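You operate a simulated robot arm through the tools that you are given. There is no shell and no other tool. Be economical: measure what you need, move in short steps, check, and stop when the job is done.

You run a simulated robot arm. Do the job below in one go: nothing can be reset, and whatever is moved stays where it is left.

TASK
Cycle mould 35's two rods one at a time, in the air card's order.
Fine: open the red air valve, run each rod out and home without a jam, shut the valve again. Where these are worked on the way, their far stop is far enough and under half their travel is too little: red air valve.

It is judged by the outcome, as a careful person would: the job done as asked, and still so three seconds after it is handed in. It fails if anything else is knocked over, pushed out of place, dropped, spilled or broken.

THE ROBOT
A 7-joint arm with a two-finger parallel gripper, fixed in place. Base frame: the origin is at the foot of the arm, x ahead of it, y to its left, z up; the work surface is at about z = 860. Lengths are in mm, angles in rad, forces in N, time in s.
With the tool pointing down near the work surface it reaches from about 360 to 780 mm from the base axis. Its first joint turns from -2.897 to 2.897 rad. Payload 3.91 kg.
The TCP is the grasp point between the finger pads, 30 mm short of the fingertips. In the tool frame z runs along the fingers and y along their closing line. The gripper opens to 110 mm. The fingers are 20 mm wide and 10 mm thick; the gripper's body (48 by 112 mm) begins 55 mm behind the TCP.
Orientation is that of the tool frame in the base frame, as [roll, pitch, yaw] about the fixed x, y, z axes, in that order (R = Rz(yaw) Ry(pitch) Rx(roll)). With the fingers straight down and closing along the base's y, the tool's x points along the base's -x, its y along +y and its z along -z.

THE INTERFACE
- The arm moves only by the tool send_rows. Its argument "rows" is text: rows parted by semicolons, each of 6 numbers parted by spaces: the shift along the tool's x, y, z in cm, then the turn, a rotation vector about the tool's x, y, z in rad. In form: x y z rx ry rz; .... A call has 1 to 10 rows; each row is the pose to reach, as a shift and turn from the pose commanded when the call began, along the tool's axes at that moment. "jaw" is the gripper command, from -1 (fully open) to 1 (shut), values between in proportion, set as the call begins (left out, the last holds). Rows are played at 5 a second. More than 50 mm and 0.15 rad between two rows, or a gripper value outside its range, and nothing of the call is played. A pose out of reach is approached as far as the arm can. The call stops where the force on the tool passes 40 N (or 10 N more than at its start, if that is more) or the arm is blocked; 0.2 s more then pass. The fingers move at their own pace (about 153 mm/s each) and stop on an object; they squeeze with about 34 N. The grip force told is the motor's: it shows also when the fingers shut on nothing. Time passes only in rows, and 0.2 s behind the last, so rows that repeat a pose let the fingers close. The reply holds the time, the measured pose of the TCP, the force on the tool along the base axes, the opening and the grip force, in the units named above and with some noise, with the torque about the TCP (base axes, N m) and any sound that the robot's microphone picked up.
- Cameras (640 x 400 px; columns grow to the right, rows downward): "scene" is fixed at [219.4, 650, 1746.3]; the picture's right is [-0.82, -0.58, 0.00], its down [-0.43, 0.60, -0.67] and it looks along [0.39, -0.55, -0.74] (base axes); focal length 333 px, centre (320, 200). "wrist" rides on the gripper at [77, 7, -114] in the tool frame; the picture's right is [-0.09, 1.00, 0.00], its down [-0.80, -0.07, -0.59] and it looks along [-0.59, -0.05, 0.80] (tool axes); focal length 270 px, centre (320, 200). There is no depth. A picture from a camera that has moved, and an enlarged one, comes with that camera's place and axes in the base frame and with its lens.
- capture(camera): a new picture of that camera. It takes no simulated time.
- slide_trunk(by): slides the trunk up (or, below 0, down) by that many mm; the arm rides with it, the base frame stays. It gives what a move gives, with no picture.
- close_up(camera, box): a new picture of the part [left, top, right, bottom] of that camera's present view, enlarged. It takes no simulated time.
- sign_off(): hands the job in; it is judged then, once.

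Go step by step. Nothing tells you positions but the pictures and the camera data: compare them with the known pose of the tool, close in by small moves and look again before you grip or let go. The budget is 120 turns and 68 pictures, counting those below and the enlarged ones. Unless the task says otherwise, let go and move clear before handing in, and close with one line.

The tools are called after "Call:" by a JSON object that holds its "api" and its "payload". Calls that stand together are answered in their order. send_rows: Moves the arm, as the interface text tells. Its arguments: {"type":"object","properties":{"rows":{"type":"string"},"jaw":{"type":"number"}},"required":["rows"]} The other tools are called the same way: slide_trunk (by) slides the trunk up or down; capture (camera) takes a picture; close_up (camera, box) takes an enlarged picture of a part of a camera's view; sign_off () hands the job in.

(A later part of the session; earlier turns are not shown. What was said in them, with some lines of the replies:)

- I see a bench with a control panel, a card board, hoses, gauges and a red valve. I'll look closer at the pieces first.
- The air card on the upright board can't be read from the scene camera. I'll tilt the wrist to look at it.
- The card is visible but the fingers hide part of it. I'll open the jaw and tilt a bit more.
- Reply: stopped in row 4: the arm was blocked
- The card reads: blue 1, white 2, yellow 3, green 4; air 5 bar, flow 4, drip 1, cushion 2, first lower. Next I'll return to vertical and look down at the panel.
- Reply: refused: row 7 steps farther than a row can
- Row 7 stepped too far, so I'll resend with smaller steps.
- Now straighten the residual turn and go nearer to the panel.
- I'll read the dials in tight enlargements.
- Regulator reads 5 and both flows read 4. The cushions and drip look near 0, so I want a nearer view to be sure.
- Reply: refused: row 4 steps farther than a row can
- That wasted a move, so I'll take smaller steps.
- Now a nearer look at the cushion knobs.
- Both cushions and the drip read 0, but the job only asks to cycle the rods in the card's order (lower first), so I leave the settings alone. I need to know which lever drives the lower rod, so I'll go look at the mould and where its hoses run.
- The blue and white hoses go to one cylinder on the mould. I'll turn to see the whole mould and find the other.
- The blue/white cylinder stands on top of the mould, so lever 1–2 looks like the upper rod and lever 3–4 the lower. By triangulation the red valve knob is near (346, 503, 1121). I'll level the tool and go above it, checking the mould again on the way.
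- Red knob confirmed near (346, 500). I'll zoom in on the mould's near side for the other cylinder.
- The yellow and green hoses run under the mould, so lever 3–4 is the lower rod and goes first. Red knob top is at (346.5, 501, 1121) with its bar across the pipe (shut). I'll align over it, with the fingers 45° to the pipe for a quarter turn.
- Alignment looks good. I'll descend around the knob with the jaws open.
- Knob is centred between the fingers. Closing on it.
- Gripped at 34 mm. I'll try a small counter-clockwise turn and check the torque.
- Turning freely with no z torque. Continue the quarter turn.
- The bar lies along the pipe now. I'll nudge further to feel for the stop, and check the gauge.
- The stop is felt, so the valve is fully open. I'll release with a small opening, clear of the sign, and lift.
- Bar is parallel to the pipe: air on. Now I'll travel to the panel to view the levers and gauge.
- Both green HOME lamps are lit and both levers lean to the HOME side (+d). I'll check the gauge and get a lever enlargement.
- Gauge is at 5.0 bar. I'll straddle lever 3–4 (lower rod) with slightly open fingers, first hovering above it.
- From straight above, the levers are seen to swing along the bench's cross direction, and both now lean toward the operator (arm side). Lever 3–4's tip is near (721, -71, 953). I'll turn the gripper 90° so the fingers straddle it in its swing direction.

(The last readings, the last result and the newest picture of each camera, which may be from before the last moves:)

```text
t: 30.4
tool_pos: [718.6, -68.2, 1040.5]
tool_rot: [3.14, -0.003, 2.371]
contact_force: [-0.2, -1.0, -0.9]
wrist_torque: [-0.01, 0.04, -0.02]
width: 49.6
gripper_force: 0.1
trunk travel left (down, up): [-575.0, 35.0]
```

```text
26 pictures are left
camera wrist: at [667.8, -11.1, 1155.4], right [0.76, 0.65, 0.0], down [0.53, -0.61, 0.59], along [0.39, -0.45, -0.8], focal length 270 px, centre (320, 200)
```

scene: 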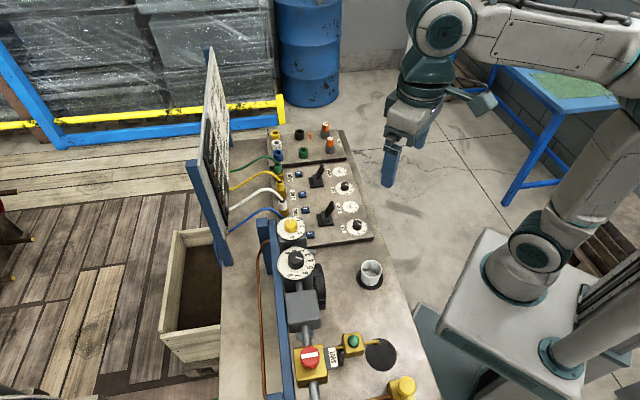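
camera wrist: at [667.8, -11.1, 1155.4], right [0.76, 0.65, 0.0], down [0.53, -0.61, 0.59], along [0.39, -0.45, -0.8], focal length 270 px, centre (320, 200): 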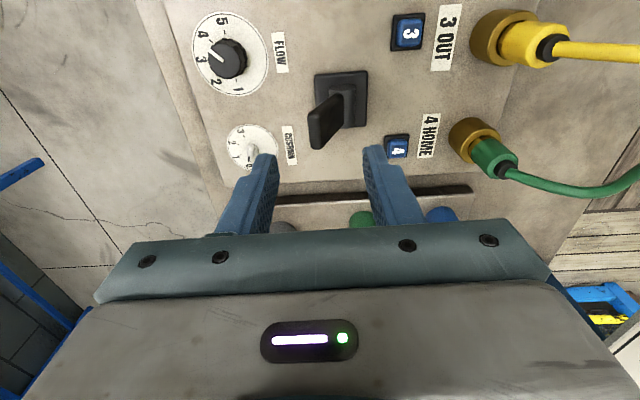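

The stick sits between the fingers' lines. I'll shift slightly and lower to straddle it.

Call:
{"api": "send_rows", "payload": {"rows": "-0.7 -0.2 1.5 0 0 0;-0.7 -0.2 3 0 0 0;-0.7 -0.2 4.5 0 0 0;-0.7 -0.2 6 0 0 0;-0.7 -0.2 7.3 0 0 0;-0.7 -0.2 8.3 0 0 0"}}

Call:
{"api": "capture", "payload": {"camera": "wrist"}}

Call:
{"api": "close_up", "payload": {"camera": "scene", "box": [270, 110, 390, 220]}}

```text
t: 31.8
tool_pos: [721.6, -75.0, 957.2]
tool_rot: [3.138, 0.0, 2.374]
contact_force: [-0.9, 0.1, 1.5]
wrist_torque: [0.0, 0.01, 0.01]
width: 49.6
gripper_force: 0.1
trunk travel left (down, up): [-575.0, 35.0]
```

```text
25 pictures are left
camera wrist: at [671.2, -17.4, 1072.5], right [0.76, 0.65, 0.0], down [0.53, -0.61, 0.59], along [0.39, -0.45, -0.8], focal length 270 px, centre (320, 200)
```

wrist: 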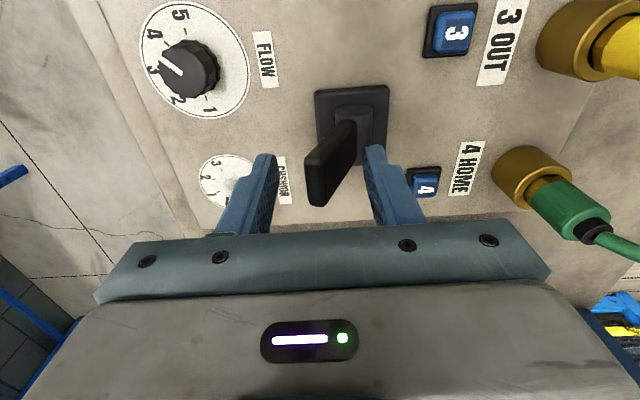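

```text
3.64 times, centred on (330, 165) of scene
camera zoom: at [219.4, 650.0, 1746.3], right [-0.82, -0.58, 0.0], down [-0.43, 0.6, -0.67], along [0.39, -0.55, -0.74], focal length 1211 px, centre (284, 327)
```

zoom: 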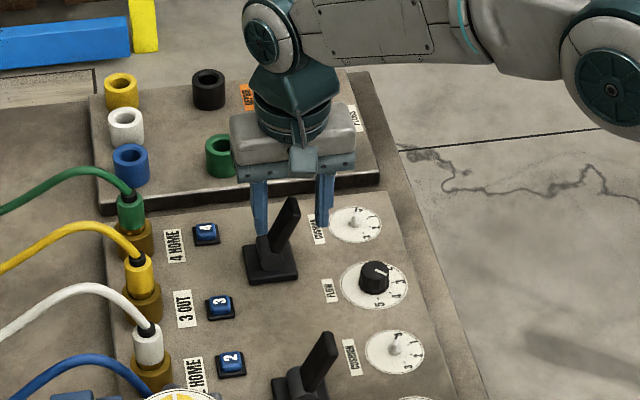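

The stick is centred between the fingers at TCP height. I'll push it away from the operator to send the lower rod OUT, watching force.

Call:
{"api": "send_rows", "payload": {"rows": "0 0.8 0 0 0 0;0 1.6 0 0 0 0;0 2.4 0 0 0 0;0 3.2 0 0 0 0;0 4 0 0 0 0;0 4.6 0 0 0 0;0 5.2 0 0 0 0"}}

Call:
{"api": "close_up", "payload": {"camera": "scene", "box": [200, 80, 380, 240]}}

```text
t: 33.4
tool_pos: [758.4, -36.9, 957.2]
tool_rot: [3.138, 0.0, 2.375]
contact_force: [-0.2, -0.8, -0.3]
wrist_torque: [-0.02, 0.01, 0.01]
width: 49.3
gripper_force: 0.1
trunk travel left (down, up): [-575.0, 35.0]
```

```text
2.50 times, centred on (290, 160) of scene
camera zoom: at [219.4, 650.0, 1746.3], right [-0.82, -0.58, 0.0], down [-0.43, 0.6, -0.67], along [0.39, -0.55, -0.74], focal length 832 px, centre (395, 300)
```

zoom: 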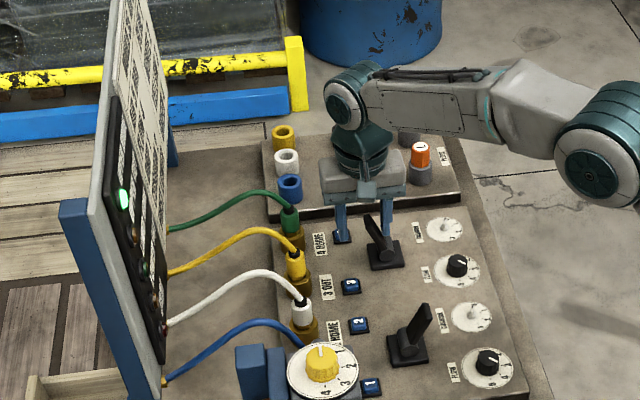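

The lever snapped over, LOWER HOME went dark and UPPER HOME is still lit, so the right rod is moving. I'll wait for LOWER OUT.

Call:
{"api": "send_rows", "payload": {"rows": "0 0 0 0 0 0;0 0 0 0 0 0;0 0 0 0 0 0;0 0 0 0 0 0;0 0 0 0 0 0;0 0 0 0 0 0;0 0 0 0 0 0;0 0 0 0 0 0;0 0 0 0 0 0;0 0 0 0 0 0"}}

Call:
{"api": "close_up", "payload": {"camera": "scene", "box": [200, 80, 380, 240]}}

```text
t: 35.6
tool_pos: [758.0, -36.7, 957.1]
tool_rot: [3.14, -0.002, 2.374]
contact_force: [-0.3, 0.4, 0.3]
wrist_torque: [-0.01, -0.03, 0.02]
width: 49.4
gripper_force: 0.1
trunk travel left (down, up): [-575.0, 35.0]
```

```text
2.50 times, centred on (290, 160) of scene
camera zoom: at [219.4, 650.0, 1746.3], right [-0.82, -0.58, 0.0], down [-0.43, 0.6, -0.67], along [0.39, -0.55, -0.74], focal length 832 px, centre (395, 300)
```

zoom: 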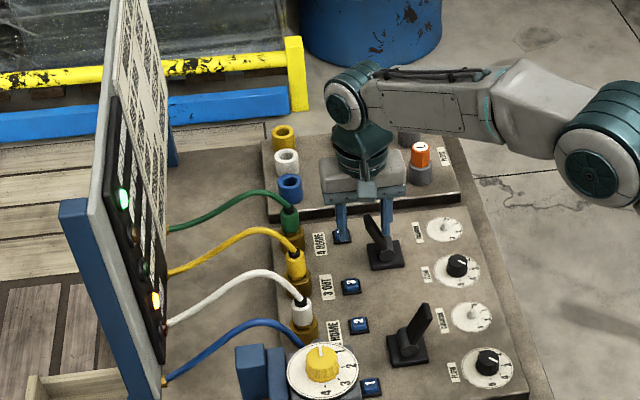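

LOWER OUT is lit amber with no jam. Now I'll pull the lever back to bring it home, then wait.

Call:
{"api": "send_rows", "payload": {"rows": "0 -0.8 0 0 0 0;0 -1.6 0 0 0 0;0 -2.4 0 0 0 0;0 -3.2 0 0 0 0;0 -4 0 0 0 0;0 -4.8 0 0 0 0;0 -5.5 0 0 0 0;0 -6.1 0 0 0 0"}}

Call:
{"api": "send_rows", "payload": {"rows": "0 0.5 0 0 0 0;0 0.5 0 0 0 0;0 0.5 0 0 0 0;0 0.5 0 0 0 0;0 0.5 0 0 0 0;0 0.5 0 0 0 0;0 0.5 0 0 0 0;0 0.5 0 0 0 0;0 0.5 0 0 0 0;0 0.5 0 0 0 0"}}

Call:
{"api": "close_up", "payload": {"camera": "scene", "box": [200, 80, 380, 240]}}

```text
t: 37.4
tool_pos: [716.4, -80.5, 957.0]
tool_rot: [3.139, 0.0, 2.373]
contact_force: [2.2, 1.4, 0.9]
wrist_torque: [0.08, -0.07, -0.03]
width: 50.9
gripper_force: 1.3
trunk travel left (down, up): [-575.0, 35.0]
```

```text
t: 39.6
tool_pos: [719.5, -77.9, 957.1]
tool_rot: [3.14, -0.002, 2.372]
contact_force: [-0.2, -0.1, 0.4]
wrist_torque: [0.01, 0.02, -0.02]
width: 49.4
gripper_force: 0.1
trunk travel left (down, up): [-575.0, 35.0]
```

```text
2.50 times, centred on (290, 160) of scene
camera zoom: at [219.4, 650.0, 1746.3], right [-0.82, -0.58, 0.0], down [-0.43, 0.6, -0.67], along [0.39, -0.55, -0.74], focal length 832 px, centre (395, 300)
```

zoom: 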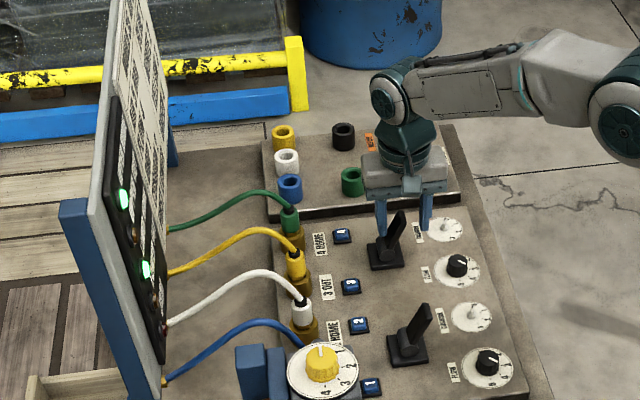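

Lower rod is home again, both greens lit and no red. Next I'll lift and shift one module (about 176 mm) to lever 1–2 for the upper rod.

Call:
{"api": "send_rows", "payload": {"rows": "0 0.2 -3 0 0 0;0 0.2 -6 0 0 0;0 0.3 -9 0 0 0;4 0.3 -9 0 0 0;8 0.3 -9 0 0 0;12 0.3 -9 0 0 0;15 0.3 -9 0 0 0;17.6 0.3 -9 0 0 0"}}

Call:
{"api": "capture", "payload": {"camera": "wrist"}}

```text
t: 41.4
tool_pos: [594.1, 45.9, 1047.4]
tool_rot: [3.14, 0.0, 2.374]
contact_force: [-0.2, 0.9, 0.7]
wrist_torque: [-0.02, -0.01, 0.0]
width: 49.6
gripper_force: 0.0
trunk travel left (down, up): [-575.0, 35.0]
```

```text
20 pictures are left
camera wrist: at [543.0, 104.5, 1162.2], right [0.76, 0.66, 0.0], down [0.53, -0.61, 0.59], along [0.39, -0.45, -0.8], focal length 270 px, centre (320, 200)
```

wrist: 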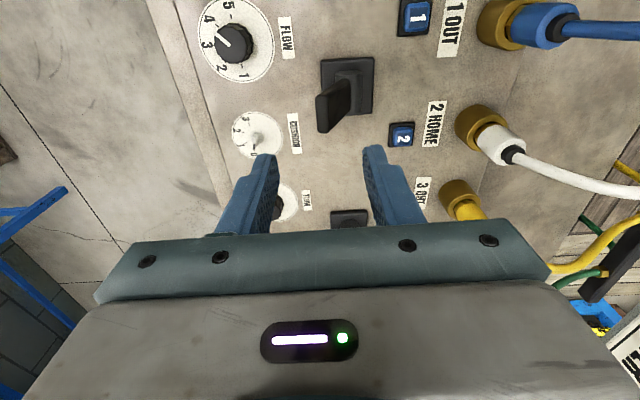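

Lever 1–2 is in view, slightly toward the valve side of the fingers. I'll correct, descend, and check.

Call:
{"api": "send_rows", "payload": {"rows": "0.5 0.2 1.5 0 0 0;0.5 0.2 3 0 0 0;0.5 0.2 4.5 0 0 0;0.5 0.2 6 0 0 0;0.5 0.2 7.5 0 0 0;0.5 0.2 9 0 0 0"}}

Call:
{"api": "capture", "payload": {"camera": "wrist"}}

```text
t: 42.8
tool_pos: [591.9, 52.8, 957.7]
tool_rot: [3.14, -0.001, 2.374]
contact_force: [-0.3, -0.5, -0.2]
wrist_torque: [0.02, -0.01, 0.03]
width: 49.7
gripper_force: 0.0
trunk travel left (down, up): [-575.0, 35.0]
```

```text
19 pictures are left
camera wrist: at [542.0, 109.3, 1072.6], right [0.76, 0.65, 0.0], down [0.53, -0.61, 0.59], along [0.39, -0.45, -0.81], focal length 270 px, centre (320, 200)
```

wrist: 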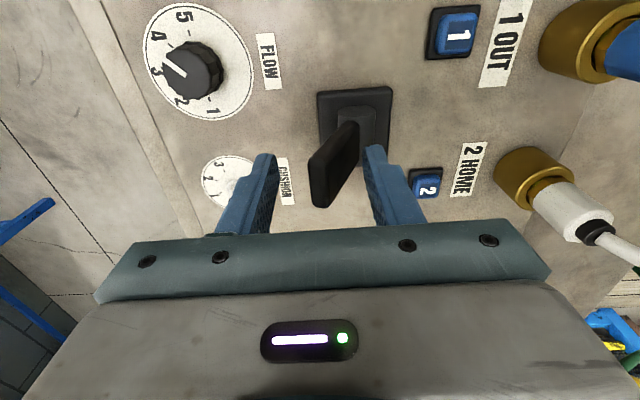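

The view is identical to that of the first lever. Pushing the upper rod OUT and waiting.

Call:
{"api": "send_rows", "payload": {"rows": "0 0.8 0 0 0 0;0 1.6 0 0 0 0;0 2.4 0 0 0 0;0 3.2 0 0 0 0;0 4 0 0 0 0;0 4.6 0 0 0 0;0 5.2 0 0 0 0"}}

Call:
{"api": "send_rows", "payload": {"rows": "0 0 0 0 0 0;0 0 0 0 0 0;0 0 0 0 0 0;0 0 0 0 0 0;0 0 0 0 0 0;0 0 0 0 0 0;0 0 0 0 0 0;0 0 0 0 0 0;0 0 0 0 0 0;0 0 0 0 0 0"}}

Call:
{"api": "close_up", "payload": {"camera": "scene", "box": [200, 80, 380, 240]}}

```text
t: 44.4
tool_pos: [629.1, 89.4, 958.1]
tool_rot: [3.138, -0.002, 2.373]
contact_force: [0.0, 0.2, -0.5]
wrist_torque: [0.04, -0.02, -0.02]
width: 49.8
gripper_force: 0.2
trunk travel left (down, up): [-575.0, 35.0]
```

```text
t: 46.6
tool_pos: [627.9, 88.8, 957.9]
tool_rot: [3.139, 0.001, 2.374]
contact_force: [-0.2, -0.1, 0.2]
wrist_torque: [0.01, 0.0, 0.01]
width: 49.4
gripper_force: 0.0
trunk travel left (down, up): [-575.0, 35.0]
```

```text
2.50 times, centred on (290, 160) of scene
camera zoom: at [219.4, 650.0, 1746.3], right [-0.82, -0.58, 0.0], down [-0.43, 0.6, -0.67], along [0.39, -0.55, -0.74], focal length 832 px, centre (395, 300)
```

zoom: 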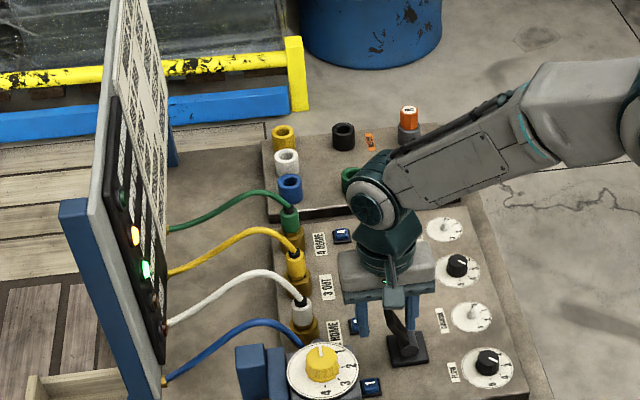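

UPPER OUT is lit, LOWER HOME is lit and there is no jam. Bringing the upper rod home now.

Call:
{"api": "send_rows", "payload": {"rows": "0 -0.8 0 0 0 0;0 -1.6 0 0 0 0;0 -2.4 0 0 0 0;0 -3.2 0 0 0 0;0 -4 0 0 0 0;0 -4.8 0 0 0 0;0 -5.5 0 0 0 0;0 -6.1 0 0 0 0"}}

Call:
{"api": "send_rows", "payload": {"rows": "0 0.7 0 0 0 0;0 0.7 0 0 0 0;0 0.7 0 0 0 0;0 0.7 0 0 0 0;0 0.7 0 0 0 0;0 0.7 0 0 0 0;0 0.7 0 0 0 0;0 0.7 0 0 0 0;0 0.7 0 0 0 0;0 0.7 0 0 0 0"}}

Call:
{"api": "close_up", "payload": {"camera": "scene", "box": [200, 80, 380, 240]}}

```text
t: 48.4
tool_pos: [587.6, 46.7, 958.2]
tool_rot: [3.137, -0.001, 2.375]
contact_force: [5.8, 4.1, 0.8]
wrist_torque: [0.1, -0.24, -0.1]
width: 53.0
gripper_force: 3.5
trunk travel left (down, up): [-575.0, 35.0]
```

```text
t: 50.6
tool_pos: [591.6, 50.1, 958.1]
tool_rot: [3.138, -0.003, 2.374]
contact_force: [-0.2, 0.2, -1.3]
wrist_torque: [-0.02, 0.02, -0.02]
width: 49.5
gripper_force: 0.1
trunk travel left (down, up): [-575.0, 35.0]
```

```text
2.50 times, centred on (290, 160) of scene
camera zoom: at [219.4, 650.0, 1746.3], right [-0.82, -0.58, 0.0], down [-0.43, 0.6, -0.67], along [0.39, -0.55, -0.74], focal length 832 px, centre (395, 300)
```

zoom: 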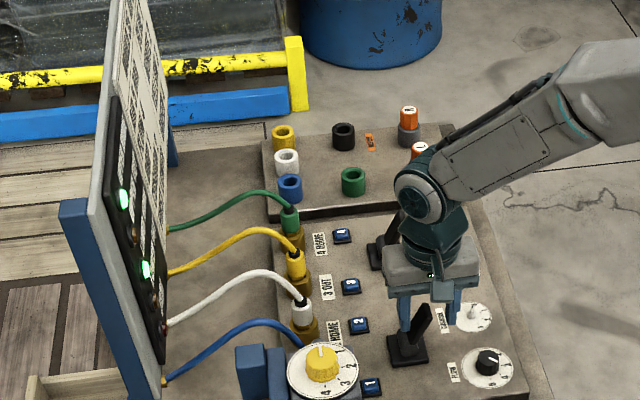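

Both rods are home with no jam. Now I'll lift and go back to shut the red valve.

Call:
{"api": "send_rows", "payload": {"rows": "0 0 -4.6 0 0 0;0 0 -9.2 0 0 0;0 0 -13.8 0 0 0;0 0 -18.4 0 0 0;0 0 -23 0 0 0;0 0 -27.6 0 0 0;0 0 -32.2 0 0 0"}}

Call:
{"api": "send_rows", "payload": {"rows": "4.1 1.3 0 0 0 -0.14;8.2 2.6 0 0 0 -0.28;12.3 3.9 0 0 0 -0.42;16.4 5.2 0 0 0 -0.56;20.5 6.5 0 0 0 -0.7;24.6 7.8 0 0 0 -0.84;28.7 9.1 0 0 0 -0.98;32.8 10.4 0 0 0 -1.12;36.9 11.7 0 0 0 -1.26;41 13 0 0 0 -1.4"}}

Call:
{"api": "send_rows", "payload": {"rows": "-0.2 1.2 0 0 0 -0.14;-0.4 2.4 0 0 0 -0.28;-0.6 3.6 0 0 0 -0.42;-0.8 4.8 0 0 0 -0.56;-0.9 6 0 0 0 -0.7;-1 7.2 0 0 0 -0.84;-1.1 8.2 0 0 0 -0.94"}}

```text
t: 52.2
tool_pos: [591.0, 49.8, 1279.5]
tool_rot: [3.139, -0.002, 2.373]
contact_force: [-0.2, -0.1, 0.0]
wrist_torque: [0.01, 0.0, -0.01]
width: 49.6
gripper_force: 0.0
trunk travel left (down, up): [-575.0, 35.0]
```

```text
t: 54.4
tool_pos: [386.5, 429.2, 1279.4]
tool_rot: [-3.141, 0.002, -2.508]
contact_force: [-0.5, -0.1, -0.5]
wrist_torque: [0.01, 0.0, 0.01]
width: 49.5
gripper_force: 0.0
trunk travel left (down, up): [-575.0, 35.0]
```

```text
t: 56.0
tool_pos: [346.8, 501.5, 1279.3]
tool_rot: [-3.139, 0.004, -1.567]
contact_force: [-0.8, -0.2, -0.1]
wrist_torque: [-0.03, 0.01, 0.0]
width: 49.2
gripper_force: 0.0
trunk travel left (down, up): [-575.0, 35.0]
```

I'm exactly over the knob in the orientation I released it in. Descending with a modest opening.

Call:
{"api": "send_rows", "payload": {"rows": "0 0 3 0 0 0;0 0 6 0 0 0;0 0 9 0 0 0;0 0 11.5 0 0 0;0 0 13 0 0 0;0 0 14 0 0 0;0 0 14.5 0 0 0", "jaw": -0.05}}

Call:
{"api": "capture", "payload": {"camera": "wrist"}}

```text
t: 57.6
tool_pos: [346.5, 499.6, 1134.8]
tool_rot: [-3.139, 0.001, -1.572]
contact_force: [-0.5, 0.1, 0.1]
wrist_torque: [0.01, 0.0, 0.01]
width: 57.6
gripper_force: 0.0
trunk travel left (down, up): [-575.0, 35.0]
```

```text
16 pictures are left
camera wrist: at [340.5, 423.0, 1249.7], right [-1.0, 0.09, 0.0], down [0.07, 0.8, 0.6], along [0.05, 0.59, -0.8], focal length 270 px, centre (320, 200)
```

wrist: 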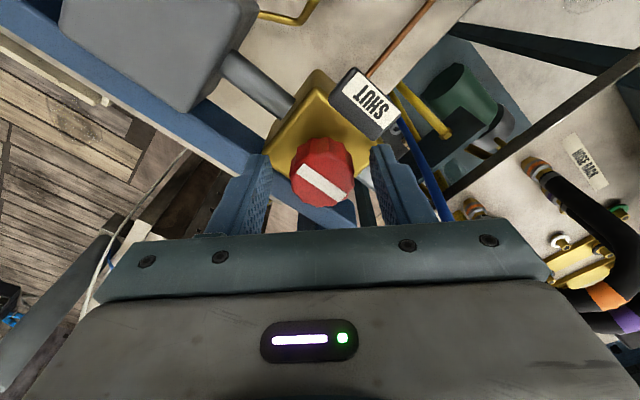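

Centred; gripping the knob.

Call:
{"api": "send_rows", "payload": {"rows": "-0.2 0 0.1 0 0 0;-0.2 0 0.1 0 0 0;-0.2 0 0.1 0 0 0;-0.2 0 0.1 0 0 0", "jaw": 1}}

Call:
{"api": "send_rows", "payload": {"rows": "0 0 0 0 0 0.14;0 0 0 0 0 0.28;0 0 0 0 0 0.42;0 0 0 0 0 0.56;0 0 0 0 0 0.7;0 0 0 0 0 0.84;0 0 0 0 0 0.98;0 0 0 0 0 1.12;0 0 0 0 0 1.26;0 0 0 0 0 1.4"}}

Call:
{"api": "send_rows", "payload": {"rows": "0 0 0 0 0 0.1;0 0 0 0 0 0.17;0 0 0 0 0 0.22;0 0 0 0 0 0.27"}}

Call:
{"api": "capture", "payload": {"camera": "wrist"}}

```text
t: 58.6
tool_pos: [344.8, 500.3, 1135.1]
tool_rot: [-3.14, 0.002, -1.57]
contact_force: [-5.3, -8.3, 5.1]
wrist_torque: [-1.53, 0.28, 0.04]
width: 34.4
gripper_force: 44.9
trunk travel left (down, up): [-575.0, 35.0]
```

```text
t: 60.8
tool_pos: [345.3, 502.7, 1134.7]
tool_rot: [3.139, 0.003, -2.972]
contact_force: [-10.6, -8.8, -6.3]
wrist_torque: [-0.32, -0.63, 0.01]
width: 34.2
gripper_force: 45.2
trunk travel left (down, up): [-575.0, 35.0]
```

```text
t: 61.8
tool_pos: [346.4, 501.8, 1134.7]
tool_rot: [3.139, 0.002, 3.041]
contact_force: [-6.3, -5.1, -4.9]
wrist_torque: [-0.03, -0.23, 0.65]
width: 34.6
gripper_force: 45.4
trunk travel left (down, up): [-575.0, 35.0]
```

```text
15 pictures are left
camera wrist: at [270.6, 515.6, 1249.8], right [0.19, 0.98, 0.0], down [0.79, -0.15, 0.6], along [0.59, -0.11, -0.8], focal length 270 px, centre (320, 200)
```

wrist: 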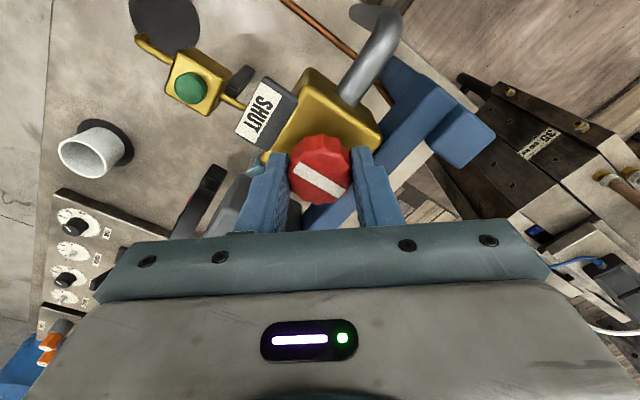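

The shut stop is felt (0.65 N m) and the bar is across the pipe again. I'll release, lift clear and verify.

Call:
{"api": "send_rows", "payload": {"rows": "0 0 0 0 0 0;0 0 0 0 0 0;0 0 -1 0 0 0;0 0 -3 0 0 0;0 0 -6 0 0 0;0 0 -10 0 0 0;0 0 -14 0 0 0;0 0 -18 0 0 0", "jaw": -0.05}}

Call:
{"api": "send_rows", "payload": {"rows": "3 -3 0 0 0 -0.1;5 -6 0 0 0 -0.2;7 -9 0 0 0 -0.3;9 -12 0 0 0 -0.4;10 -15 0 0 0 -0.5;10 -18 0 0 0 -0.6"}}

Call:
{"api": "capture", "payload": {"camera": "wrist"}}

Call:
{"api": "capture", "payload": {"camera": "scene"}}

```text
t: 63.6
tool_pos: [347.2, 502.6, 1315.9]
tool_rot: [3.141, 0.001, 3.043]
contact_force: [0.5, -0.4, 0.7]
wrist_torque: [0.01, -0.01, -0.01]
width: 57.8
gripper_force: 0.1
trunk travel left (down, up): [-575.0, 35.0]
```

```text
t: 65.0
tool_pos: [230.0, 332.1, 1314.1]
tool_rot: [3.14, 0.003, -2.64]
contact_force: [0.6, -0.1, 1.0]
wrist_torque: [0.03, -0.02, 0.0]
width: 57.7
gripper_force: 0.1
trunk travel left (down, up): [-575.0, 35.0]
```

```text
14 pictures are left
camera wrist: at [158.5, 299.9, 1428.8], right [-0.4, 0.92, 0.0], down [0.73, 0.32, 0.6], along [0.55, 0.24, -0.8], focal length 270 px, centre (320, 200)
```

wrist: 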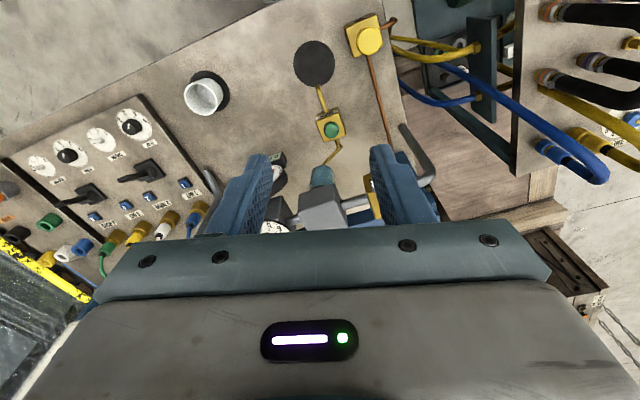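

```text
13 pictures are left
```

scene: 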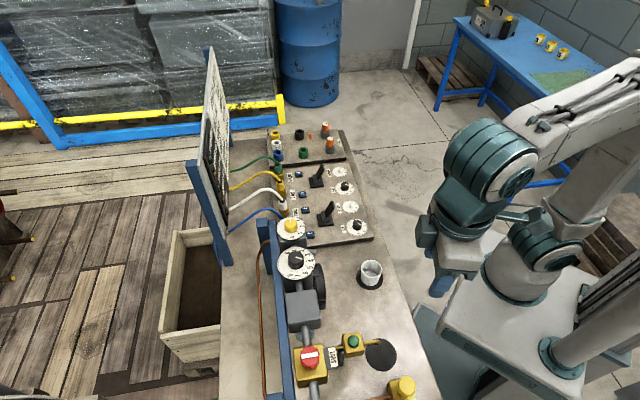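

Everything stands as before and the valve bar is at its shut position. One last close check of the valve and lamps.

Call:
{"api": "close_up", "payload": {"camera": "scene", "box": [270, 310, 360, 400]}}

Call:
{"api": "close_up", "payload": {"camera": "scene", "box": [190, 110, 380, 250]}}

Call:
{"api": "close_up", "payload": {"camera": "wrist", "box": [255, 140, 305, 190]}}

```text
4.44 times, centred on (315, 355) of scene
camera zoom: at [219.4, 650.0, 1746.3], right [-0.82, -0.58, 0.0], down [-0.43, 0.6, -0.67], along [0.39, -0.55, -0.74], focal length 1480 px, centre (342, -489)
```

zoom: 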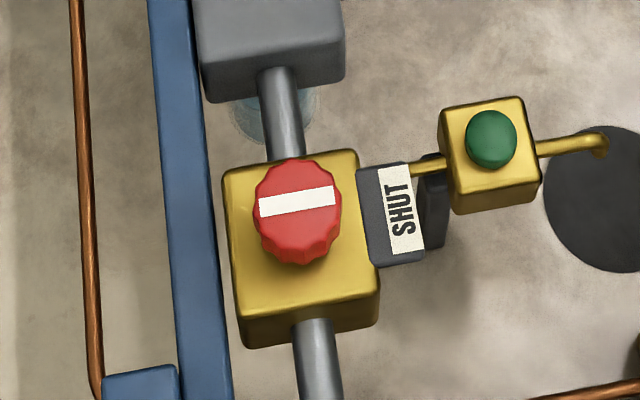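

```text
2.86 times, centred on (285, 180) of scene
camera zoom: at [219.4, 650.0, 1746.3], right [-0.82, -0.58, 0.0], down [-0.43, 0.6, -0.67], along [0.39, -0.55, -0.74], focal length 951 px, centre (420, 257)
```

zoom: 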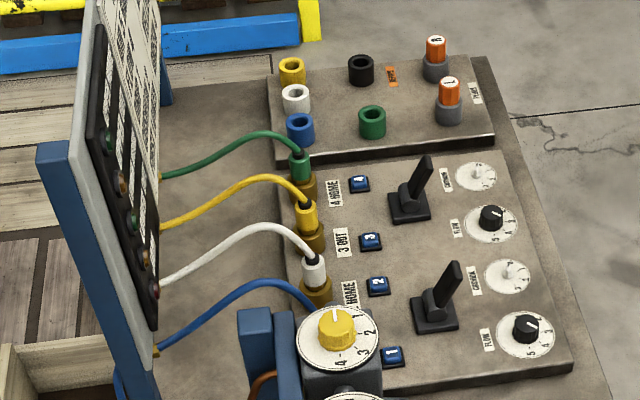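

```text
8.00 times, centred on (280, 165) of wrist
camera zoom: at [158.5, 299.9, 1428.8], right [-0.4, 0.92, 0.0], down [0.73, 0.32, 0.6], along [0.55, 0.24, -0.8], focal length 2162 px, centre (640, 480)
```

zoom: 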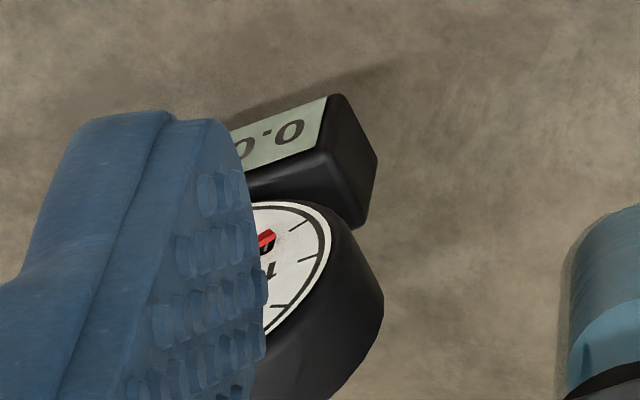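

The gauge is back at 0.0, the valve is shut, both levers are at home and the arm is clear. Handing in.

Call:
{"api": "sign_off", "payload": {}}

```text
The job is handed in.
```

I cycled the lower rod first, then the upper, each out and home with no jam showing; the red valve is shut and the gauge reads 0.0. The card also lists drip 1 and cushion 2, but those knobs are at 0; I left them alone because the job didn't ask for them.
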